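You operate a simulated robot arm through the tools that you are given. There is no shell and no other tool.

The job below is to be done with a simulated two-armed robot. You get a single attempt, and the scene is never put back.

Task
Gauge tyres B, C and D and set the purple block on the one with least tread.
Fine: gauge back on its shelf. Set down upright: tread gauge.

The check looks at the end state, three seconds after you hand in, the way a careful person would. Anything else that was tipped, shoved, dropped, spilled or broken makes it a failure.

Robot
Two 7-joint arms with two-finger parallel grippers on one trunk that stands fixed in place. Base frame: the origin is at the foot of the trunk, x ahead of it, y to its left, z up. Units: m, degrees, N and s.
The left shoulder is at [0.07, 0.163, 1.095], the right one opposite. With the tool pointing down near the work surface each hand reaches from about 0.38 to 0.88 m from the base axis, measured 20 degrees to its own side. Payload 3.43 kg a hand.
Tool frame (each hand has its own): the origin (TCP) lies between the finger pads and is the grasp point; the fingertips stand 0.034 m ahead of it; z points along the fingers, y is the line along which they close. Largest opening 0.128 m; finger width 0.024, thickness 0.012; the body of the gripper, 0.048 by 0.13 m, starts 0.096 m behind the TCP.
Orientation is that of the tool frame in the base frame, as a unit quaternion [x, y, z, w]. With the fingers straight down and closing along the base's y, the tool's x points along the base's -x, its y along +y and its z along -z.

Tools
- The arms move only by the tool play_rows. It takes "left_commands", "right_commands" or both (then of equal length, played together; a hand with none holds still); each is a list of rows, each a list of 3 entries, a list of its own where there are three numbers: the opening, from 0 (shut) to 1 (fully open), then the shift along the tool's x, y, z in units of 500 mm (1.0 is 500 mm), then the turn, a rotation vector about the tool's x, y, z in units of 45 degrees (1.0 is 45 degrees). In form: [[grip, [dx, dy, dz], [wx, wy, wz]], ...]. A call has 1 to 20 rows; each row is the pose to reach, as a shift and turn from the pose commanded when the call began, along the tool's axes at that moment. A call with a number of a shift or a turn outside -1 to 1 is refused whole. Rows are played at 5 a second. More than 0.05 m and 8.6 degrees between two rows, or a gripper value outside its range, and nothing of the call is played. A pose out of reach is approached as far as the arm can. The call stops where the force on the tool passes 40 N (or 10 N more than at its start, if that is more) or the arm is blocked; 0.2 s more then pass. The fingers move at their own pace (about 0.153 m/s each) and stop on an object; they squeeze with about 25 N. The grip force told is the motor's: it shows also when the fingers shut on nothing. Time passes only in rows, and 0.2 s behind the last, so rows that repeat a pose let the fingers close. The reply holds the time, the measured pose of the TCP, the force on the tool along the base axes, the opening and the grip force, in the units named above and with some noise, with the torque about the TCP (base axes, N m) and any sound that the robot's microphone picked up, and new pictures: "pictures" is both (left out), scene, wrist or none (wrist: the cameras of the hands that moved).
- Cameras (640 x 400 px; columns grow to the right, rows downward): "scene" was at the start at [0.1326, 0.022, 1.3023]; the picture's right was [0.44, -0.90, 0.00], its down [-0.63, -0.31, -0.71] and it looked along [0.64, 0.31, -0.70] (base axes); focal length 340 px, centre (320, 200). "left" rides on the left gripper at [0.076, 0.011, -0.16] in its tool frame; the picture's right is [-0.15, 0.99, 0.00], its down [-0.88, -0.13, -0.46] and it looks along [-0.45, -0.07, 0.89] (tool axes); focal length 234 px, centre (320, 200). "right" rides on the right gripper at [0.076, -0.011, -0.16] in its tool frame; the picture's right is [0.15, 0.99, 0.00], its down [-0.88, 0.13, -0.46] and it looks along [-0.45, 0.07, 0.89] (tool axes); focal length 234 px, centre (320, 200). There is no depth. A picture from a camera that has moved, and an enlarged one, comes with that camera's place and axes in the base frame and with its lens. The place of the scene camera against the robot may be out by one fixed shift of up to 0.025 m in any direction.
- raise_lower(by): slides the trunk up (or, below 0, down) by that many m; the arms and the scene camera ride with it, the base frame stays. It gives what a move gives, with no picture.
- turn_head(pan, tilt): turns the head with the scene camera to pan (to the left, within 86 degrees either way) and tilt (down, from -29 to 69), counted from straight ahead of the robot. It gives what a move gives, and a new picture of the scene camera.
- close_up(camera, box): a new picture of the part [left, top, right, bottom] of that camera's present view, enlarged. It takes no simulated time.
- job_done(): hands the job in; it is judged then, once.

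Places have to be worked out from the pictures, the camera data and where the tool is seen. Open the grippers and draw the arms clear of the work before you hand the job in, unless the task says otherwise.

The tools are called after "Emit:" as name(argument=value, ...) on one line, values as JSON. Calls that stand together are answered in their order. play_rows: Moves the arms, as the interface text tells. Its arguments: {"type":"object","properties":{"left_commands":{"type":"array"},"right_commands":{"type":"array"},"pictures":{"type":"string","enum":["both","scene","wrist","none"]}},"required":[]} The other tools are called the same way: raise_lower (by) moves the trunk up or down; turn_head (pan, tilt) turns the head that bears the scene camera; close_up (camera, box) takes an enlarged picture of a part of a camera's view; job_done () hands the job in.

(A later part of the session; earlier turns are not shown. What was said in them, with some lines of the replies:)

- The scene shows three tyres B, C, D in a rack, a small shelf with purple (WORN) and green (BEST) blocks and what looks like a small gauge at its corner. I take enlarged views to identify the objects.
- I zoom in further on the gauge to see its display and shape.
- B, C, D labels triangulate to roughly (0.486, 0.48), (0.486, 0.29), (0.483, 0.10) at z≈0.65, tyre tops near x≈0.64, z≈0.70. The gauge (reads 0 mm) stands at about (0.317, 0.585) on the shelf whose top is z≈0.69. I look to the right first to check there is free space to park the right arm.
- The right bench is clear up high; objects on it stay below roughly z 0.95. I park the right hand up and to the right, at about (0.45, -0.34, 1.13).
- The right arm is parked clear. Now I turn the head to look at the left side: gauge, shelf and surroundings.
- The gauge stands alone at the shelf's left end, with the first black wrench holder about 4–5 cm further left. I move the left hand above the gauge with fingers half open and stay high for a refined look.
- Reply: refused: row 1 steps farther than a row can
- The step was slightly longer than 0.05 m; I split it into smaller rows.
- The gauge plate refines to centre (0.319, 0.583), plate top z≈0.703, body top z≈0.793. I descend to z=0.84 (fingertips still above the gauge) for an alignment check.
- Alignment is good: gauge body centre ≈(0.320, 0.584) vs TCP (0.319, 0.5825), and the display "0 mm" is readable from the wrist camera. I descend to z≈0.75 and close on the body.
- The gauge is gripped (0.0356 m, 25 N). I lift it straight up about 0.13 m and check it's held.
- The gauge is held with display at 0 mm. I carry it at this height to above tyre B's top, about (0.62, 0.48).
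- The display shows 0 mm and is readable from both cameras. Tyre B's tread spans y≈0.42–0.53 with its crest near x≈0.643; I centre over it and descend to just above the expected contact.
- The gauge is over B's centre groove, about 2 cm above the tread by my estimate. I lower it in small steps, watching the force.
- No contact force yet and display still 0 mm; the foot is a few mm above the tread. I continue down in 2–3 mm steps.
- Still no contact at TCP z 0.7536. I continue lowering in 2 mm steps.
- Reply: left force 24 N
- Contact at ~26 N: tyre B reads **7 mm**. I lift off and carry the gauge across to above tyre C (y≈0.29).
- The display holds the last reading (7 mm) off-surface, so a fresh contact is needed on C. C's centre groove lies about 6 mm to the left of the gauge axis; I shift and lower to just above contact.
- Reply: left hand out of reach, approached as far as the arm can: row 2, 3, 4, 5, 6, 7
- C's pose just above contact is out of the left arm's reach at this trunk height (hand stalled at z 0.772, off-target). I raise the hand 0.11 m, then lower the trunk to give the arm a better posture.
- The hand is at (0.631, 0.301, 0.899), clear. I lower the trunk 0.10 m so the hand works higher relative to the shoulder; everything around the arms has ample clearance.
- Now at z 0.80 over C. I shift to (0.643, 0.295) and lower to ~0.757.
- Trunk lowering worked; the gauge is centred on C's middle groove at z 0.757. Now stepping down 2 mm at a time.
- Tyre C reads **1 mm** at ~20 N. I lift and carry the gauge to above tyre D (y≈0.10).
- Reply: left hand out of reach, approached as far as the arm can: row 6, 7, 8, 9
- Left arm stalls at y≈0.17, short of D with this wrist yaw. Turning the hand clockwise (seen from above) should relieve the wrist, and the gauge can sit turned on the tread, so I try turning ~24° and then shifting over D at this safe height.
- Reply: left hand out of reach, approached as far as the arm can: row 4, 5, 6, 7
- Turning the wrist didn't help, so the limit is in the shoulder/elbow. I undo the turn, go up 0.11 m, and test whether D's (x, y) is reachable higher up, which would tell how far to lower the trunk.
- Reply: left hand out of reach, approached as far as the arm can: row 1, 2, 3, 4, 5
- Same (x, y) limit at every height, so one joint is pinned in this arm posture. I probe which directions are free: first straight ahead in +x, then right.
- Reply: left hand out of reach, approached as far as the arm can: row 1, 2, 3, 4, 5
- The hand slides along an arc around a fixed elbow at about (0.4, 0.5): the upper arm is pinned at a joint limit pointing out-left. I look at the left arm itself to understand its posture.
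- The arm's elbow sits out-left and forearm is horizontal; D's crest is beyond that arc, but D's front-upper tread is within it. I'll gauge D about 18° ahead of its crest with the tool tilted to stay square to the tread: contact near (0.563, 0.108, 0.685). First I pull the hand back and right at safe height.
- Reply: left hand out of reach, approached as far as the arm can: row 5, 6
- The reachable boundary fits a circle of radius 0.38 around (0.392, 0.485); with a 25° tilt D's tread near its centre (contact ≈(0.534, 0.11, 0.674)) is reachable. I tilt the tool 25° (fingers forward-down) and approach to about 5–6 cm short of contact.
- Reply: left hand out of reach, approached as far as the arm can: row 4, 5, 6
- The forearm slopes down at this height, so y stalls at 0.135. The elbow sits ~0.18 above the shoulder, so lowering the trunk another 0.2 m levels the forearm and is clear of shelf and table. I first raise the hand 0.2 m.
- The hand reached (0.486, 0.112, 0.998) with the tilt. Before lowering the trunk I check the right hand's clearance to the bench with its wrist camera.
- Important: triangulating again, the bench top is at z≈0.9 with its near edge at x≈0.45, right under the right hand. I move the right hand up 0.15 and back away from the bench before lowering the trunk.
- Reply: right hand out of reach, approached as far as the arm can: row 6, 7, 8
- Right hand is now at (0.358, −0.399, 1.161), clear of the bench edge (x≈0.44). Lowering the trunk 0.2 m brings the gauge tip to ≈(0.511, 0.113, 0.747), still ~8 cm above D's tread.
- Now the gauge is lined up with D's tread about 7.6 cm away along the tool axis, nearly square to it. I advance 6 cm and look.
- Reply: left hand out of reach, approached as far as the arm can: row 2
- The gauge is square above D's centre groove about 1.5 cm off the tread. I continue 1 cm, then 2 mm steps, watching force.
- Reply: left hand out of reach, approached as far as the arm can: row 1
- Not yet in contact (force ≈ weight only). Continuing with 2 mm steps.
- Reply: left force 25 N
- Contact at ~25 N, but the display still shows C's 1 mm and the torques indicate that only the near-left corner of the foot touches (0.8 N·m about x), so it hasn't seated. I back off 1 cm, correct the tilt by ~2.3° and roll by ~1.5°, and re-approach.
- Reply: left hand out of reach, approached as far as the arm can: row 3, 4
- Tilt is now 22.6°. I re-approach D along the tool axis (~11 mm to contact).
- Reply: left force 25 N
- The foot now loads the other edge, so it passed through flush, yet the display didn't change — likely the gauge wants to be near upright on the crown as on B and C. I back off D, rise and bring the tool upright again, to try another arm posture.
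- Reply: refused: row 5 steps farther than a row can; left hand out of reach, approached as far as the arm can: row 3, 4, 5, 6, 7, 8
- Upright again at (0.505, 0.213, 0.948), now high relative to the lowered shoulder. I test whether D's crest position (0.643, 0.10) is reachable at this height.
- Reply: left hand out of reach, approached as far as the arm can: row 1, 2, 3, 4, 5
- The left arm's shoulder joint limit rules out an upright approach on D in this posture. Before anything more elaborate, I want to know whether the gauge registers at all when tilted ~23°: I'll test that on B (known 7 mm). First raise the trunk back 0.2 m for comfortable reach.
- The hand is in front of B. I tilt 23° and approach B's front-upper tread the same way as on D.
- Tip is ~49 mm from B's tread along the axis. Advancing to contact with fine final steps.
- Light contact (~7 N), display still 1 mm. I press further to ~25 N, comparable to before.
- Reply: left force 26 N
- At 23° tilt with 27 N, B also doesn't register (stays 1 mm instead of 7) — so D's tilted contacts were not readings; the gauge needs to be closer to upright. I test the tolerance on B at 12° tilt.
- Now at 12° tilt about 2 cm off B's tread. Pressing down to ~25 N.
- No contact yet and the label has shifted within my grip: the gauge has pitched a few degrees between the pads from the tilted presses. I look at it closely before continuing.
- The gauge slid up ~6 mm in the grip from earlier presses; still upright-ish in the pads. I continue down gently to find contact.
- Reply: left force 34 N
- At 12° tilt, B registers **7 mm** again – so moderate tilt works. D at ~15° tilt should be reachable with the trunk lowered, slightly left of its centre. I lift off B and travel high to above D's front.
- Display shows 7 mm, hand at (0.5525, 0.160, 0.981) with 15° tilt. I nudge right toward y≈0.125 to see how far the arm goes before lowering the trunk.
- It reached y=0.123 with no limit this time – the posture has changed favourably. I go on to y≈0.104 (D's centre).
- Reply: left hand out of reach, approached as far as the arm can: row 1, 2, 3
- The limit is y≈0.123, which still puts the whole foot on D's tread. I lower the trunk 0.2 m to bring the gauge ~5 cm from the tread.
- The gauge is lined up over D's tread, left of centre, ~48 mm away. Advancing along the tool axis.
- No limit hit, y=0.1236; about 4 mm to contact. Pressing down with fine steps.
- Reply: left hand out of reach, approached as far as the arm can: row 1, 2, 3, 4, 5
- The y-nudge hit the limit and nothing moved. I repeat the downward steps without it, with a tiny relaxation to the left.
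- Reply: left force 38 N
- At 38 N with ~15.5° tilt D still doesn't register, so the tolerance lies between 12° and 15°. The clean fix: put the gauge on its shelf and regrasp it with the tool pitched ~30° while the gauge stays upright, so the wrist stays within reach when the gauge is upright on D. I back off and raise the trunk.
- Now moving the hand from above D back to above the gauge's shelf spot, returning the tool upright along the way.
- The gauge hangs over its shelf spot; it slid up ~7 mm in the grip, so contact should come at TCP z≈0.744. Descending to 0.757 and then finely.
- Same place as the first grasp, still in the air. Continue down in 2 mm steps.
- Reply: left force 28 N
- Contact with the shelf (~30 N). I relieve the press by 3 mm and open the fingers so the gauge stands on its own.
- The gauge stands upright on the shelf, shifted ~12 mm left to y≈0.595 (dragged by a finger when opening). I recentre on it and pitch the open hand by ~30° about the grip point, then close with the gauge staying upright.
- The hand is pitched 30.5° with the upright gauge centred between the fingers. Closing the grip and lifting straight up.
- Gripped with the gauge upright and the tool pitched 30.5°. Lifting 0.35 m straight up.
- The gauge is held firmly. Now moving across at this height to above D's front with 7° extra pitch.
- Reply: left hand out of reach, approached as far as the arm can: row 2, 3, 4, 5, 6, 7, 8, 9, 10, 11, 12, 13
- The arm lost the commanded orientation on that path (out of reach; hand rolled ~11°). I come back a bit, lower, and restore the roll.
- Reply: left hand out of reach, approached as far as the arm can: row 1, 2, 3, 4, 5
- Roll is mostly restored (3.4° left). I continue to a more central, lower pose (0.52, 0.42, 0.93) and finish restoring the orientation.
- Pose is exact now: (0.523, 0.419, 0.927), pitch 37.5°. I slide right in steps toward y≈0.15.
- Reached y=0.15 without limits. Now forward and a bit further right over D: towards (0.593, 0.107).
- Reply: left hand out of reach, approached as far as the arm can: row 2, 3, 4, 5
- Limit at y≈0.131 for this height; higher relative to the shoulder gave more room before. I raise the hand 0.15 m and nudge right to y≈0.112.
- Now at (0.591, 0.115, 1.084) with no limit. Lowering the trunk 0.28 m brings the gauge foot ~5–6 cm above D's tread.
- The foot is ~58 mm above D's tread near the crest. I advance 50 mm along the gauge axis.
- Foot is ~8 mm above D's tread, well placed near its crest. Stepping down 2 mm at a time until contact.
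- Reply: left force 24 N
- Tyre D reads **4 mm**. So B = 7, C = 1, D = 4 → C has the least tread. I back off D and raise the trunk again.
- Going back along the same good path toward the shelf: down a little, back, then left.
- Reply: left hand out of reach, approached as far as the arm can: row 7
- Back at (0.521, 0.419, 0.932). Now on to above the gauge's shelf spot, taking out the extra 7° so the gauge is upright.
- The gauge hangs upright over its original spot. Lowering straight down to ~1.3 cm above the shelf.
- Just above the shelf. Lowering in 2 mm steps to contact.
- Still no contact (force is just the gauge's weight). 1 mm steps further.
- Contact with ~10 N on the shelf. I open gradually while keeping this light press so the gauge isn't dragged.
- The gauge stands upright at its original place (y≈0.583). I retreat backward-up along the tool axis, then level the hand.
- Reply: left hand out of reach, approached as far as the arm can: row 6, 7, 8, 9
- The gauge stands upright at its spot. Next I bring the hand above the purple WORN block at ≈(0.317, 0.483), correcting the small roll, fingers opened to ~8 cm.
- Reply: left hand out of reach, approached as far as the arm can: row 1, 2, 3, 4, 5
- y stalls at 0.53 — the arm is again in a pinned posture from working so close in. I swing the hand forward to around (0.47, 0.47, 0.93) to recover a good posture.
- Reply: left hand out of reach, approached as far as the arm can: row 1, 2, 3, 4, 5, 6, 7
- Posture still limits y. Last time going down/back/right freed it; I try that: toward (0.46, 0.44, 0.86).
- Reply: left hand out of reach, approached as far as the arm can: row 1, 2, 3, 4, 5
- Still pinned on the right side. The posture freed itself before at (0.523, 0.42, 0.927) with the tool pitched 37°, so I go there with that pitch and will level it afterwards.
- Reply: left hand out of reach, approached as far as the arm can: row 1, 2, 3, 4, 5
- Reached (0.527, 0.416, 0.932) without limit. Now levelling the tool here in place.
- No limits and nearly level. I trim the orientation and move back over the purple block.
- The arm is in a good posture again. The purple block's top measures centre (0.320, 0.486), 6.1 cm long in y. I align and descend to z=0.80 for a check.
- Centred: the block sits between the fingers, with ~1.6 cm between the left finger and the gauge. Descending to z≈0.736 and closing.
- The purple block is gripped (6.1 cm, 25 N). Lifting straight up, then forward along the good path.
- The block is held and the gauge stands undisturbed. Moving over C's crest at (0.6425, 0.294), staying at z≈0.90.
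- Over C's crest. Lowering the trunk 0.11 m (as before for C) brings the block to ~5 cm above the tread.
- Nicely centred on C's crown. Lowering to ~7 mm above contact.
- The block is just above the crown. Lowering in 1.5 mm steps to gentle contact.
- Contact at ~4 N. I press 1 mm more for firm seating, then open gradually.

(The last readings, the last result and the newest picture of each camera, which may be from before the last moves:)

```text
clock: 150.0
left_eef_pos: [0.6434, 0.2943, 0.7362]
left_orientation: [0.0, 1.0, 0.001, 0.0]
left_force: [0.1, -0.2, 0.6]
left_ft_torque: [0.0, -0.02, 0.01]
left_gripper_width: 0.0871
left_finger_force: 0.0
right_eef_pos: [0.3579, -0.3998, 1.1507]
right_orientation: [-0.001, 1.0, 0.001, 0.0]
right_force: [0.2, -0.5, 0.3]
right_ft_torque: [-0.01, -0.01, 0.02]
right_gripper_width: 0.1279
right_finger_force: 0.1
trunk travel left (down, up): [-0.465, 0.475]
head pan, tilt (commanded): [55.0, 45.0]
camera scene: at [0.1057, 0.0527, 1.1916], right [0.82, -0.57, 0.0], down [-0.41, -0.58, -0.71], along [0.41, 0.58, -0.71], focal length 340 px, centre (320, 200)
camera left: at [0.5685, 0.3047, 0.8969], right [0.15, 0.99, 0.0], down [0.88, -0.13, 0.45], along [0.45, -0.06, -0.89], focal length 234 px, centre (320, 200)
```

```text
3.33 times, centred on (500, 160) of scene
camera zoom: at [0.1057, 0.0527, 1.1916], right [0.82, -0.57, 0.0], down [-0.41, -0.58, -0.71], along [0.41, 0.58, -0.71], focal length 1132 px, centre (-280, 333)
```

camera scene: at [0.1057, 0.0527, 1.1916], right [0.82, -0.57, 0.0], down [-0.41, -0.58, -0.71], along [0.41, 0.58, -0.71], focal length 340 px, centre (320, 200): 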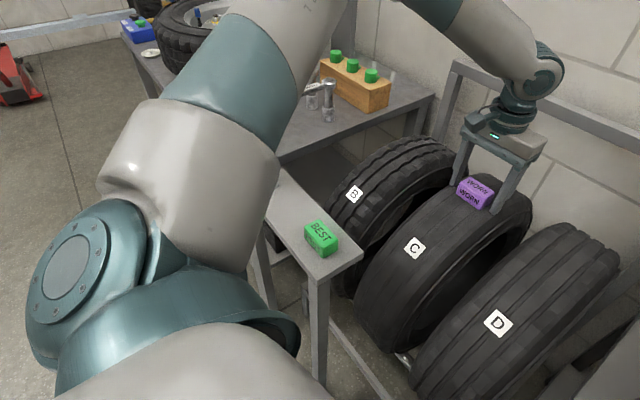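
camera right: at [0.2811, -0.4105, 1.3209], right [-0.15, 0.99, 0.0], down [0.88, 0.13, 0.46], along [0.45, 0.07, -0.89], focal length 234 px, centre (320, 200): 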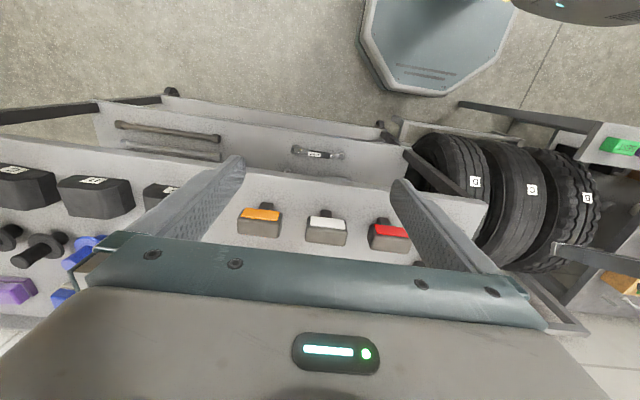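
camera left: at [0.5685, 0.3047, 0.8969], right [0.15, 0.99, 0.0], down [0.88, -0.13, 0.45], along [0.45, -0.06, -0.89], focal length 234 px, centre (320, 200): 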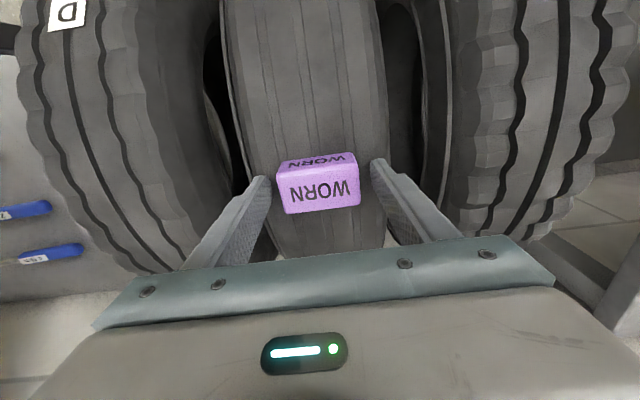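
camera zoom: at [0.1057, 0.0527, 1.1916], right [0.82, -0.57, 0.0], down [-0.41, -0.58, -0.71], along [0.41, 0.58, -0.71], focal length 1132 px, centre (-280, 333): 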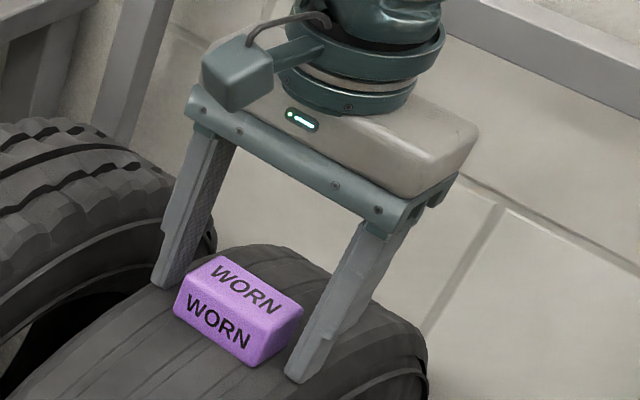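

The purple block rests free on C's crown, clear of both fingers. I lift the hand straight up.

Emit:
play_rows(left_commands=[[0.68, [0, 0, -0.03], [0, 0, 0]], [0.68, [0, 0, -0.08], [0, 0, 0]], [0.68, [0, 0, -0.16], [0, 0, 0]], [0.68, [0, 0, -0.25], [0, 0, 0]], [0.68, [0, 0, -0.34], [0, 0, 0]], [0.68, [0, 0, -0.42], [0, 0, 0]], [0.68, [0, 0, -0.42], [0, 0, 0]]])

Emit:
close_up(camera="scene", box=[420, 100, 580, 220])

```text
clock: 151.6
left_eef_pos: [0.6445, 0.2964, 0.9454]
left_orientation: [0.0, 1.0, 0.001, -0.001]
left_force: [0.4, 0.0, 0.1]
left_ft_torque: [-0.01, 0.02, 0.01]
left_gripper_width: 0.0871
left_finger_force: 0.2
right_eef_pos: [0.3578, -0.4003, 1.1498]
right_orientation: [-0.001, 1.0, 0.0, -0.001]
right_force: [-0.7, -1.0, -0.8]
right_ft_torque: [0.02, 0.02, -0.01]
right_gripper_width: 0.1278
right_finger_force: 0.0
trunk travel left (down, up): [-0.465, 0.475]
head pan, tilt (commanded): [55.0, 45.0]
camera scene: at [0.1061, 0.0529, 1.1915], right [0.82, -0.57, 0.0], down [-0.41, -0.58, -0.71], along [0.4, 0.58, -0.71], focal length 340 px, centre (320, 200)
camera left: at [0.5693, 0.3051, 1.1063], right [0.15, 0.99, 0.0], down [0.88, -0.13, 0.45], along [0.45, -0.06, -0.89], focal length 234 px, centre (320, 200)
```

scene: 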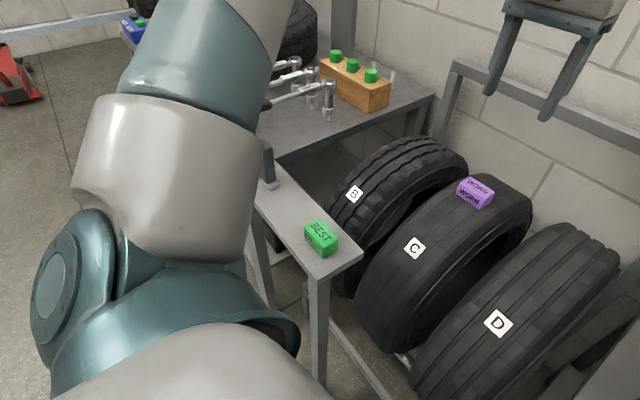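
left: 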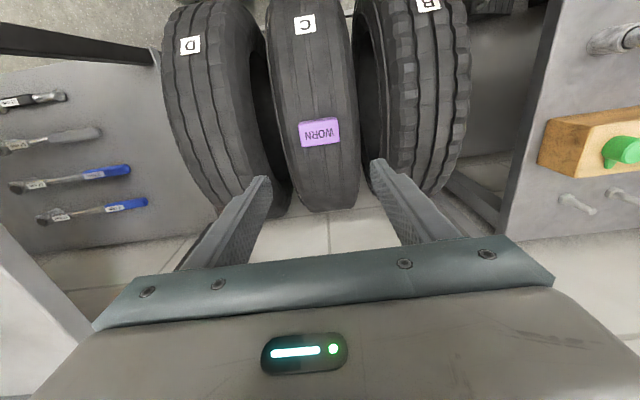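

```text
3.33 times, centred on (500, 160) of scene
camera zoom: at [0.1061, 0.0529, 1.1915], right [0.82, -0.57, 0.0], down [-0.41, -0.58, -0.71], along [0.4, 0.58, -0.71], focal length 1132 px, centre (-280, 333)
```

zoom: 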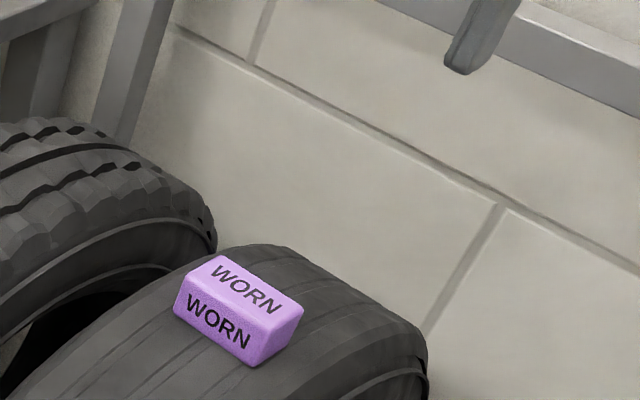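

The block sits stably on C. I raise the trunk and draw the left hand back, open, away from the tyres.

Emit:
raise_lower(by=0.21)

Emit:
play_rows(left_commands=[[1, [0.06, 0.04, 0], [0, 0, 0]], [1, [0.12, 0.08, 0], [0, 0, 0]], [1, [0.18, 0.12, 0], [0, 0, 0]], [1, [0.24, 0.16, 0], [0, 0, 0]], [1, [0.3, 0.2, 0], [0, 0, 0]], [1, [0.36, 0.24, 0], [0, 0, 0]], [1, [0.42, 0.28, 0], [0, 0, 0]], [1, [0.46, 0.32, 0], [0, 0, 0]], [1, [0.46, 0.32, 0], [0, 0, 0]]])

Emit:
turn_head(pan=35, tilt=50)

```text
clock: 153.9
left_eef_pos: [0.6444, 0.2943, 1.1553]
left_orientation: [0.0, 1.0, 0.001, -0.001]
left_force: [0.0, -0.2, 0.0]
left_ft_torque: [0.01, -0.01, -0.01]
left_gripper_width: 0.0865
left_finger_force: 0.1
right_eef_pos: [0.3581, -0.3998, 1.3603]
right_orientation: [-0.001, 1.0, 0.0, 0.0]
right_force: [-0.3, 0.7, -0.2]
right_ft_torque: [-0.01, 0.01, -0.03]
right_gripper_width: 0.1281
right_finger_force: 0.1
trunk travel left (down, up): [-0.675, 0.265]
head pan, tilt (commanded): [55.0, 45.0]
```

```text
clock: 155.9
left_eef_pos: [0.4141, 0.4549, 1.1559]
left_orientation: [0.0, 1.0, 0.002, -0.001]
left_force: [0.4, 0.6, -0.2]
left_ft_torque: [0.02, -0.01, 0.02]
left_gripper_width: 0.1278
left_finger_force: 0.1
right_eef_pos: [0.359, -0.4008, 1.3612]
right_orientation: [-0.001, 1.0, 0.0, 0.0]
right_force: [-0.4, 0.1, -0.5]
right_ft_torque: [0.02, 0.05, -0.02]
right_gripper_width: 0.128
right_finger_force: 0.0
trunk travel left (down, up): [-0.675, 0.265]
head pan, tilt (commanded): [55.0, 45.0]
camera scene: at [0.1064, 0.052, 1.4016], right [0.82, -0.57, 0.0], down [-0.41, -0.58, -0.71], along [0.4, 0.58, -0.71], focal length 340 px, centre (320, 200)
camera left: at [0.3387, 0.4645, 1.3166], right [0.15, 0.99, 0.0], down [0.88, -0.13, 0.45], along [0.45, -0.06, -0.89], focal length 234 px, centre (320, 200)
```

scene: 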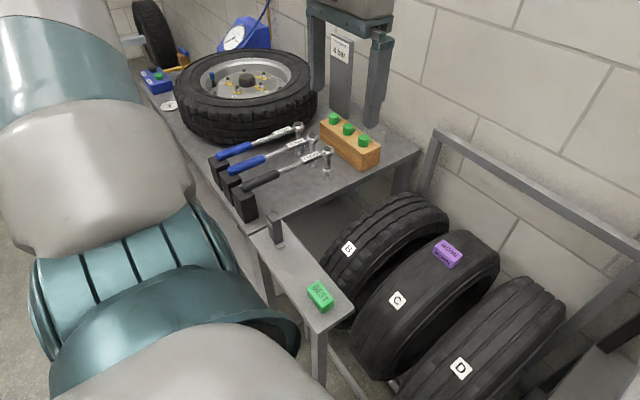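
left: 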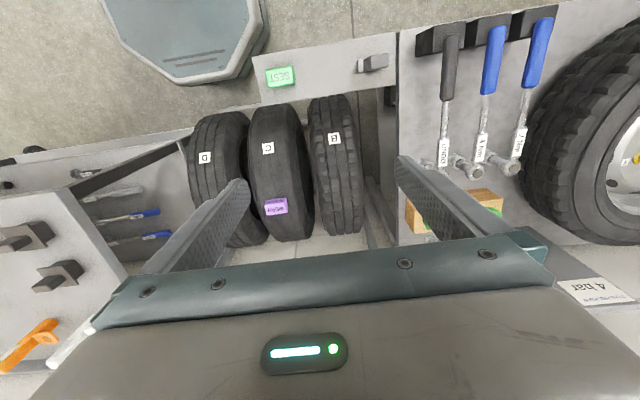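

```text
clock: 156.7
left_eef_pos: [0.4137, 0.4549, 1.1565]
left_orientation: [0.0, 1.0, 0.001, 0.001]
left_force: [-1.2, -0.9, 0.3]
left_ft_torque: [-0.01, -0.02, 0.04]
left_gripper_width: 0.1279
left_finger_force: 0.0
right_eef_pos: [0.3578, -0.3987, 1.3611]
right_orientation: [-0.001, 1.0, 0.0, 0.0]
right_force: [-0.2, 0.0, -0.9]
right_ft_torque: [0.01, 0.01, -0.04]
right_gripper_width: 0.1279
right_finger_force: 0.0
trunk travel left (down, up): [-0.675, 0.265]
head pan, tilt (commanded): [35.0, 50.0]
camera scene: at [0.1218, 0.0306, 1.3947], right [0.57, -0.82, 0.0], down [-0.63, -0.44, -0.64], along [0.53, 0.37, -0.77], focal length 340 px, centre (320, 200)
```

scene: 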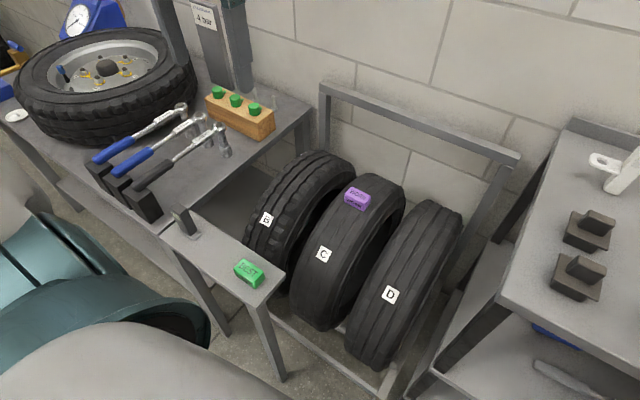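

All looks in order: gauge upright on its shelf, purple block on C. I take a last close look at both, and at the right bench.

Emit:
close_up(camera="scene", box=[140, 180, 300, 300])

Emit:
close_up(camera="scene", box=[280, 150, 440, 270])

Emit:
turn_head(pan=-35, tilt=35)

```text
3.33 times, centred on (220, 240) of scene
camera zoom: at [0.1218, 0.0306, 1.3947], right [0.57, -0.82, 0.0], down [-0.63, -0.44, -0.64], along [0.53, 0.37, -0.77], focal length 1132 px, centre (653, 67)
```

zoom: 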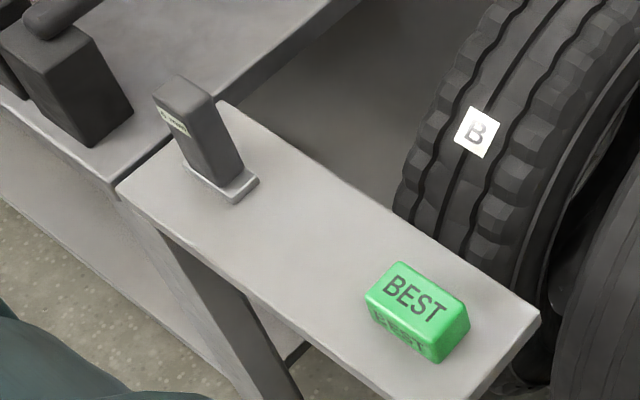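

```text
3.33 times, centred on (360, 210) of scene
camera zoom: at [0.1218, 0.0306, 1.3947], right [0.57, -0.82, 0.0], down [-0.63, -0.44, -0.64], along [0.53, 0.37, -0.77], focal length 1132 px, centre (187, 167)
```

zoom: 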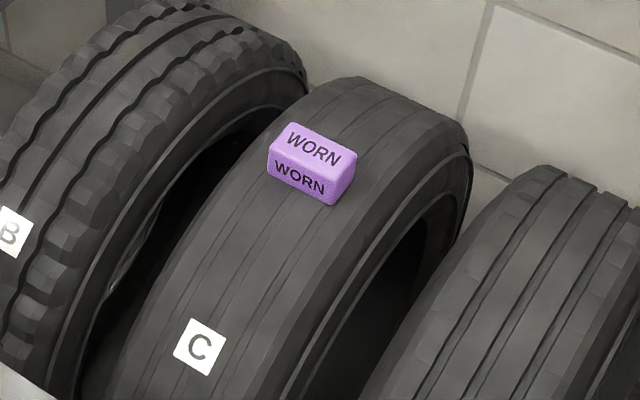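

```text
clock: 158.1
left_eef_pos: [0.4132, 0.4554, 1.1559]
left_orientation: [0.0, 1.0, 0.001, 0.0]
left_force: [0.2, 0.2, -0.7]
left_ft_torque: [-0.03, -0.04, -0.02]
left_gripper_width: 0.1279
left_finger_force: 0.0
right_eef_pos: [0.358, -0.4001, 1.3616]
right_orientation: [-0.001, 1.0, 0.0, 0.0]
right_force: [0.6, -0.1, 0.3]
right_ft_torque: [0.01, 0.02, 0.04]
right_gripper_width: 0.1281
right_finger_force: 0.1
trunk travel left (down, up): [-0.675, 0.265]
head pan, tilt (commanded): [-35.0, 35.0]
camera scene: at [0.1312, -0.0643, 1.4164], right [-0.57, -0.82, 0.0], down [-0.47, 0.33, -0.82], along [0.67, -0.47, -0.57], focal length 340 px, centre (320, 200)
```

scene: 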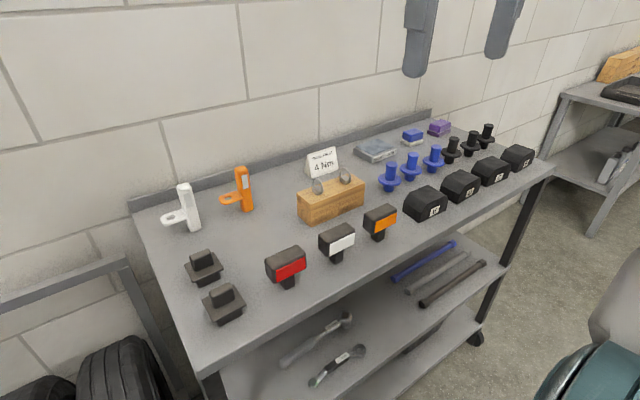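

Everything is in place: the purple block is on tyre C (B 7 mm, C 1 mm, D 4 mm), the gauge stands upright on its shelf, the bench is undisturbed, and both open hands are clear. Handing in.

Emit:
job_done()

```text
The job is handed in.
```

I gauged all three tyres and set the purple block on tyre C, which has the least tread.

| Tyre | Reading |
|---|---|
| B | 7 mm |
| C | 1 mm |
| D | 4 mm |

- **Purple block:** it sits on top of tyre C and stayed still after I let go.
- **Gauge:** it is back upright on its shelf, at about its original spot, still showing 4 mm from the last tyre.
- **Everything else:** the green block, the other tyres and both benches looked undisturbed in the last pictures. Both grippers are open and clear of the work.

I could not hold the gauge upright over D at first, and tilted presses on D did not register. I put the gauge on its shelf and regripped it so it could stand nearly upright on D. The 4 mm reading came from that press.
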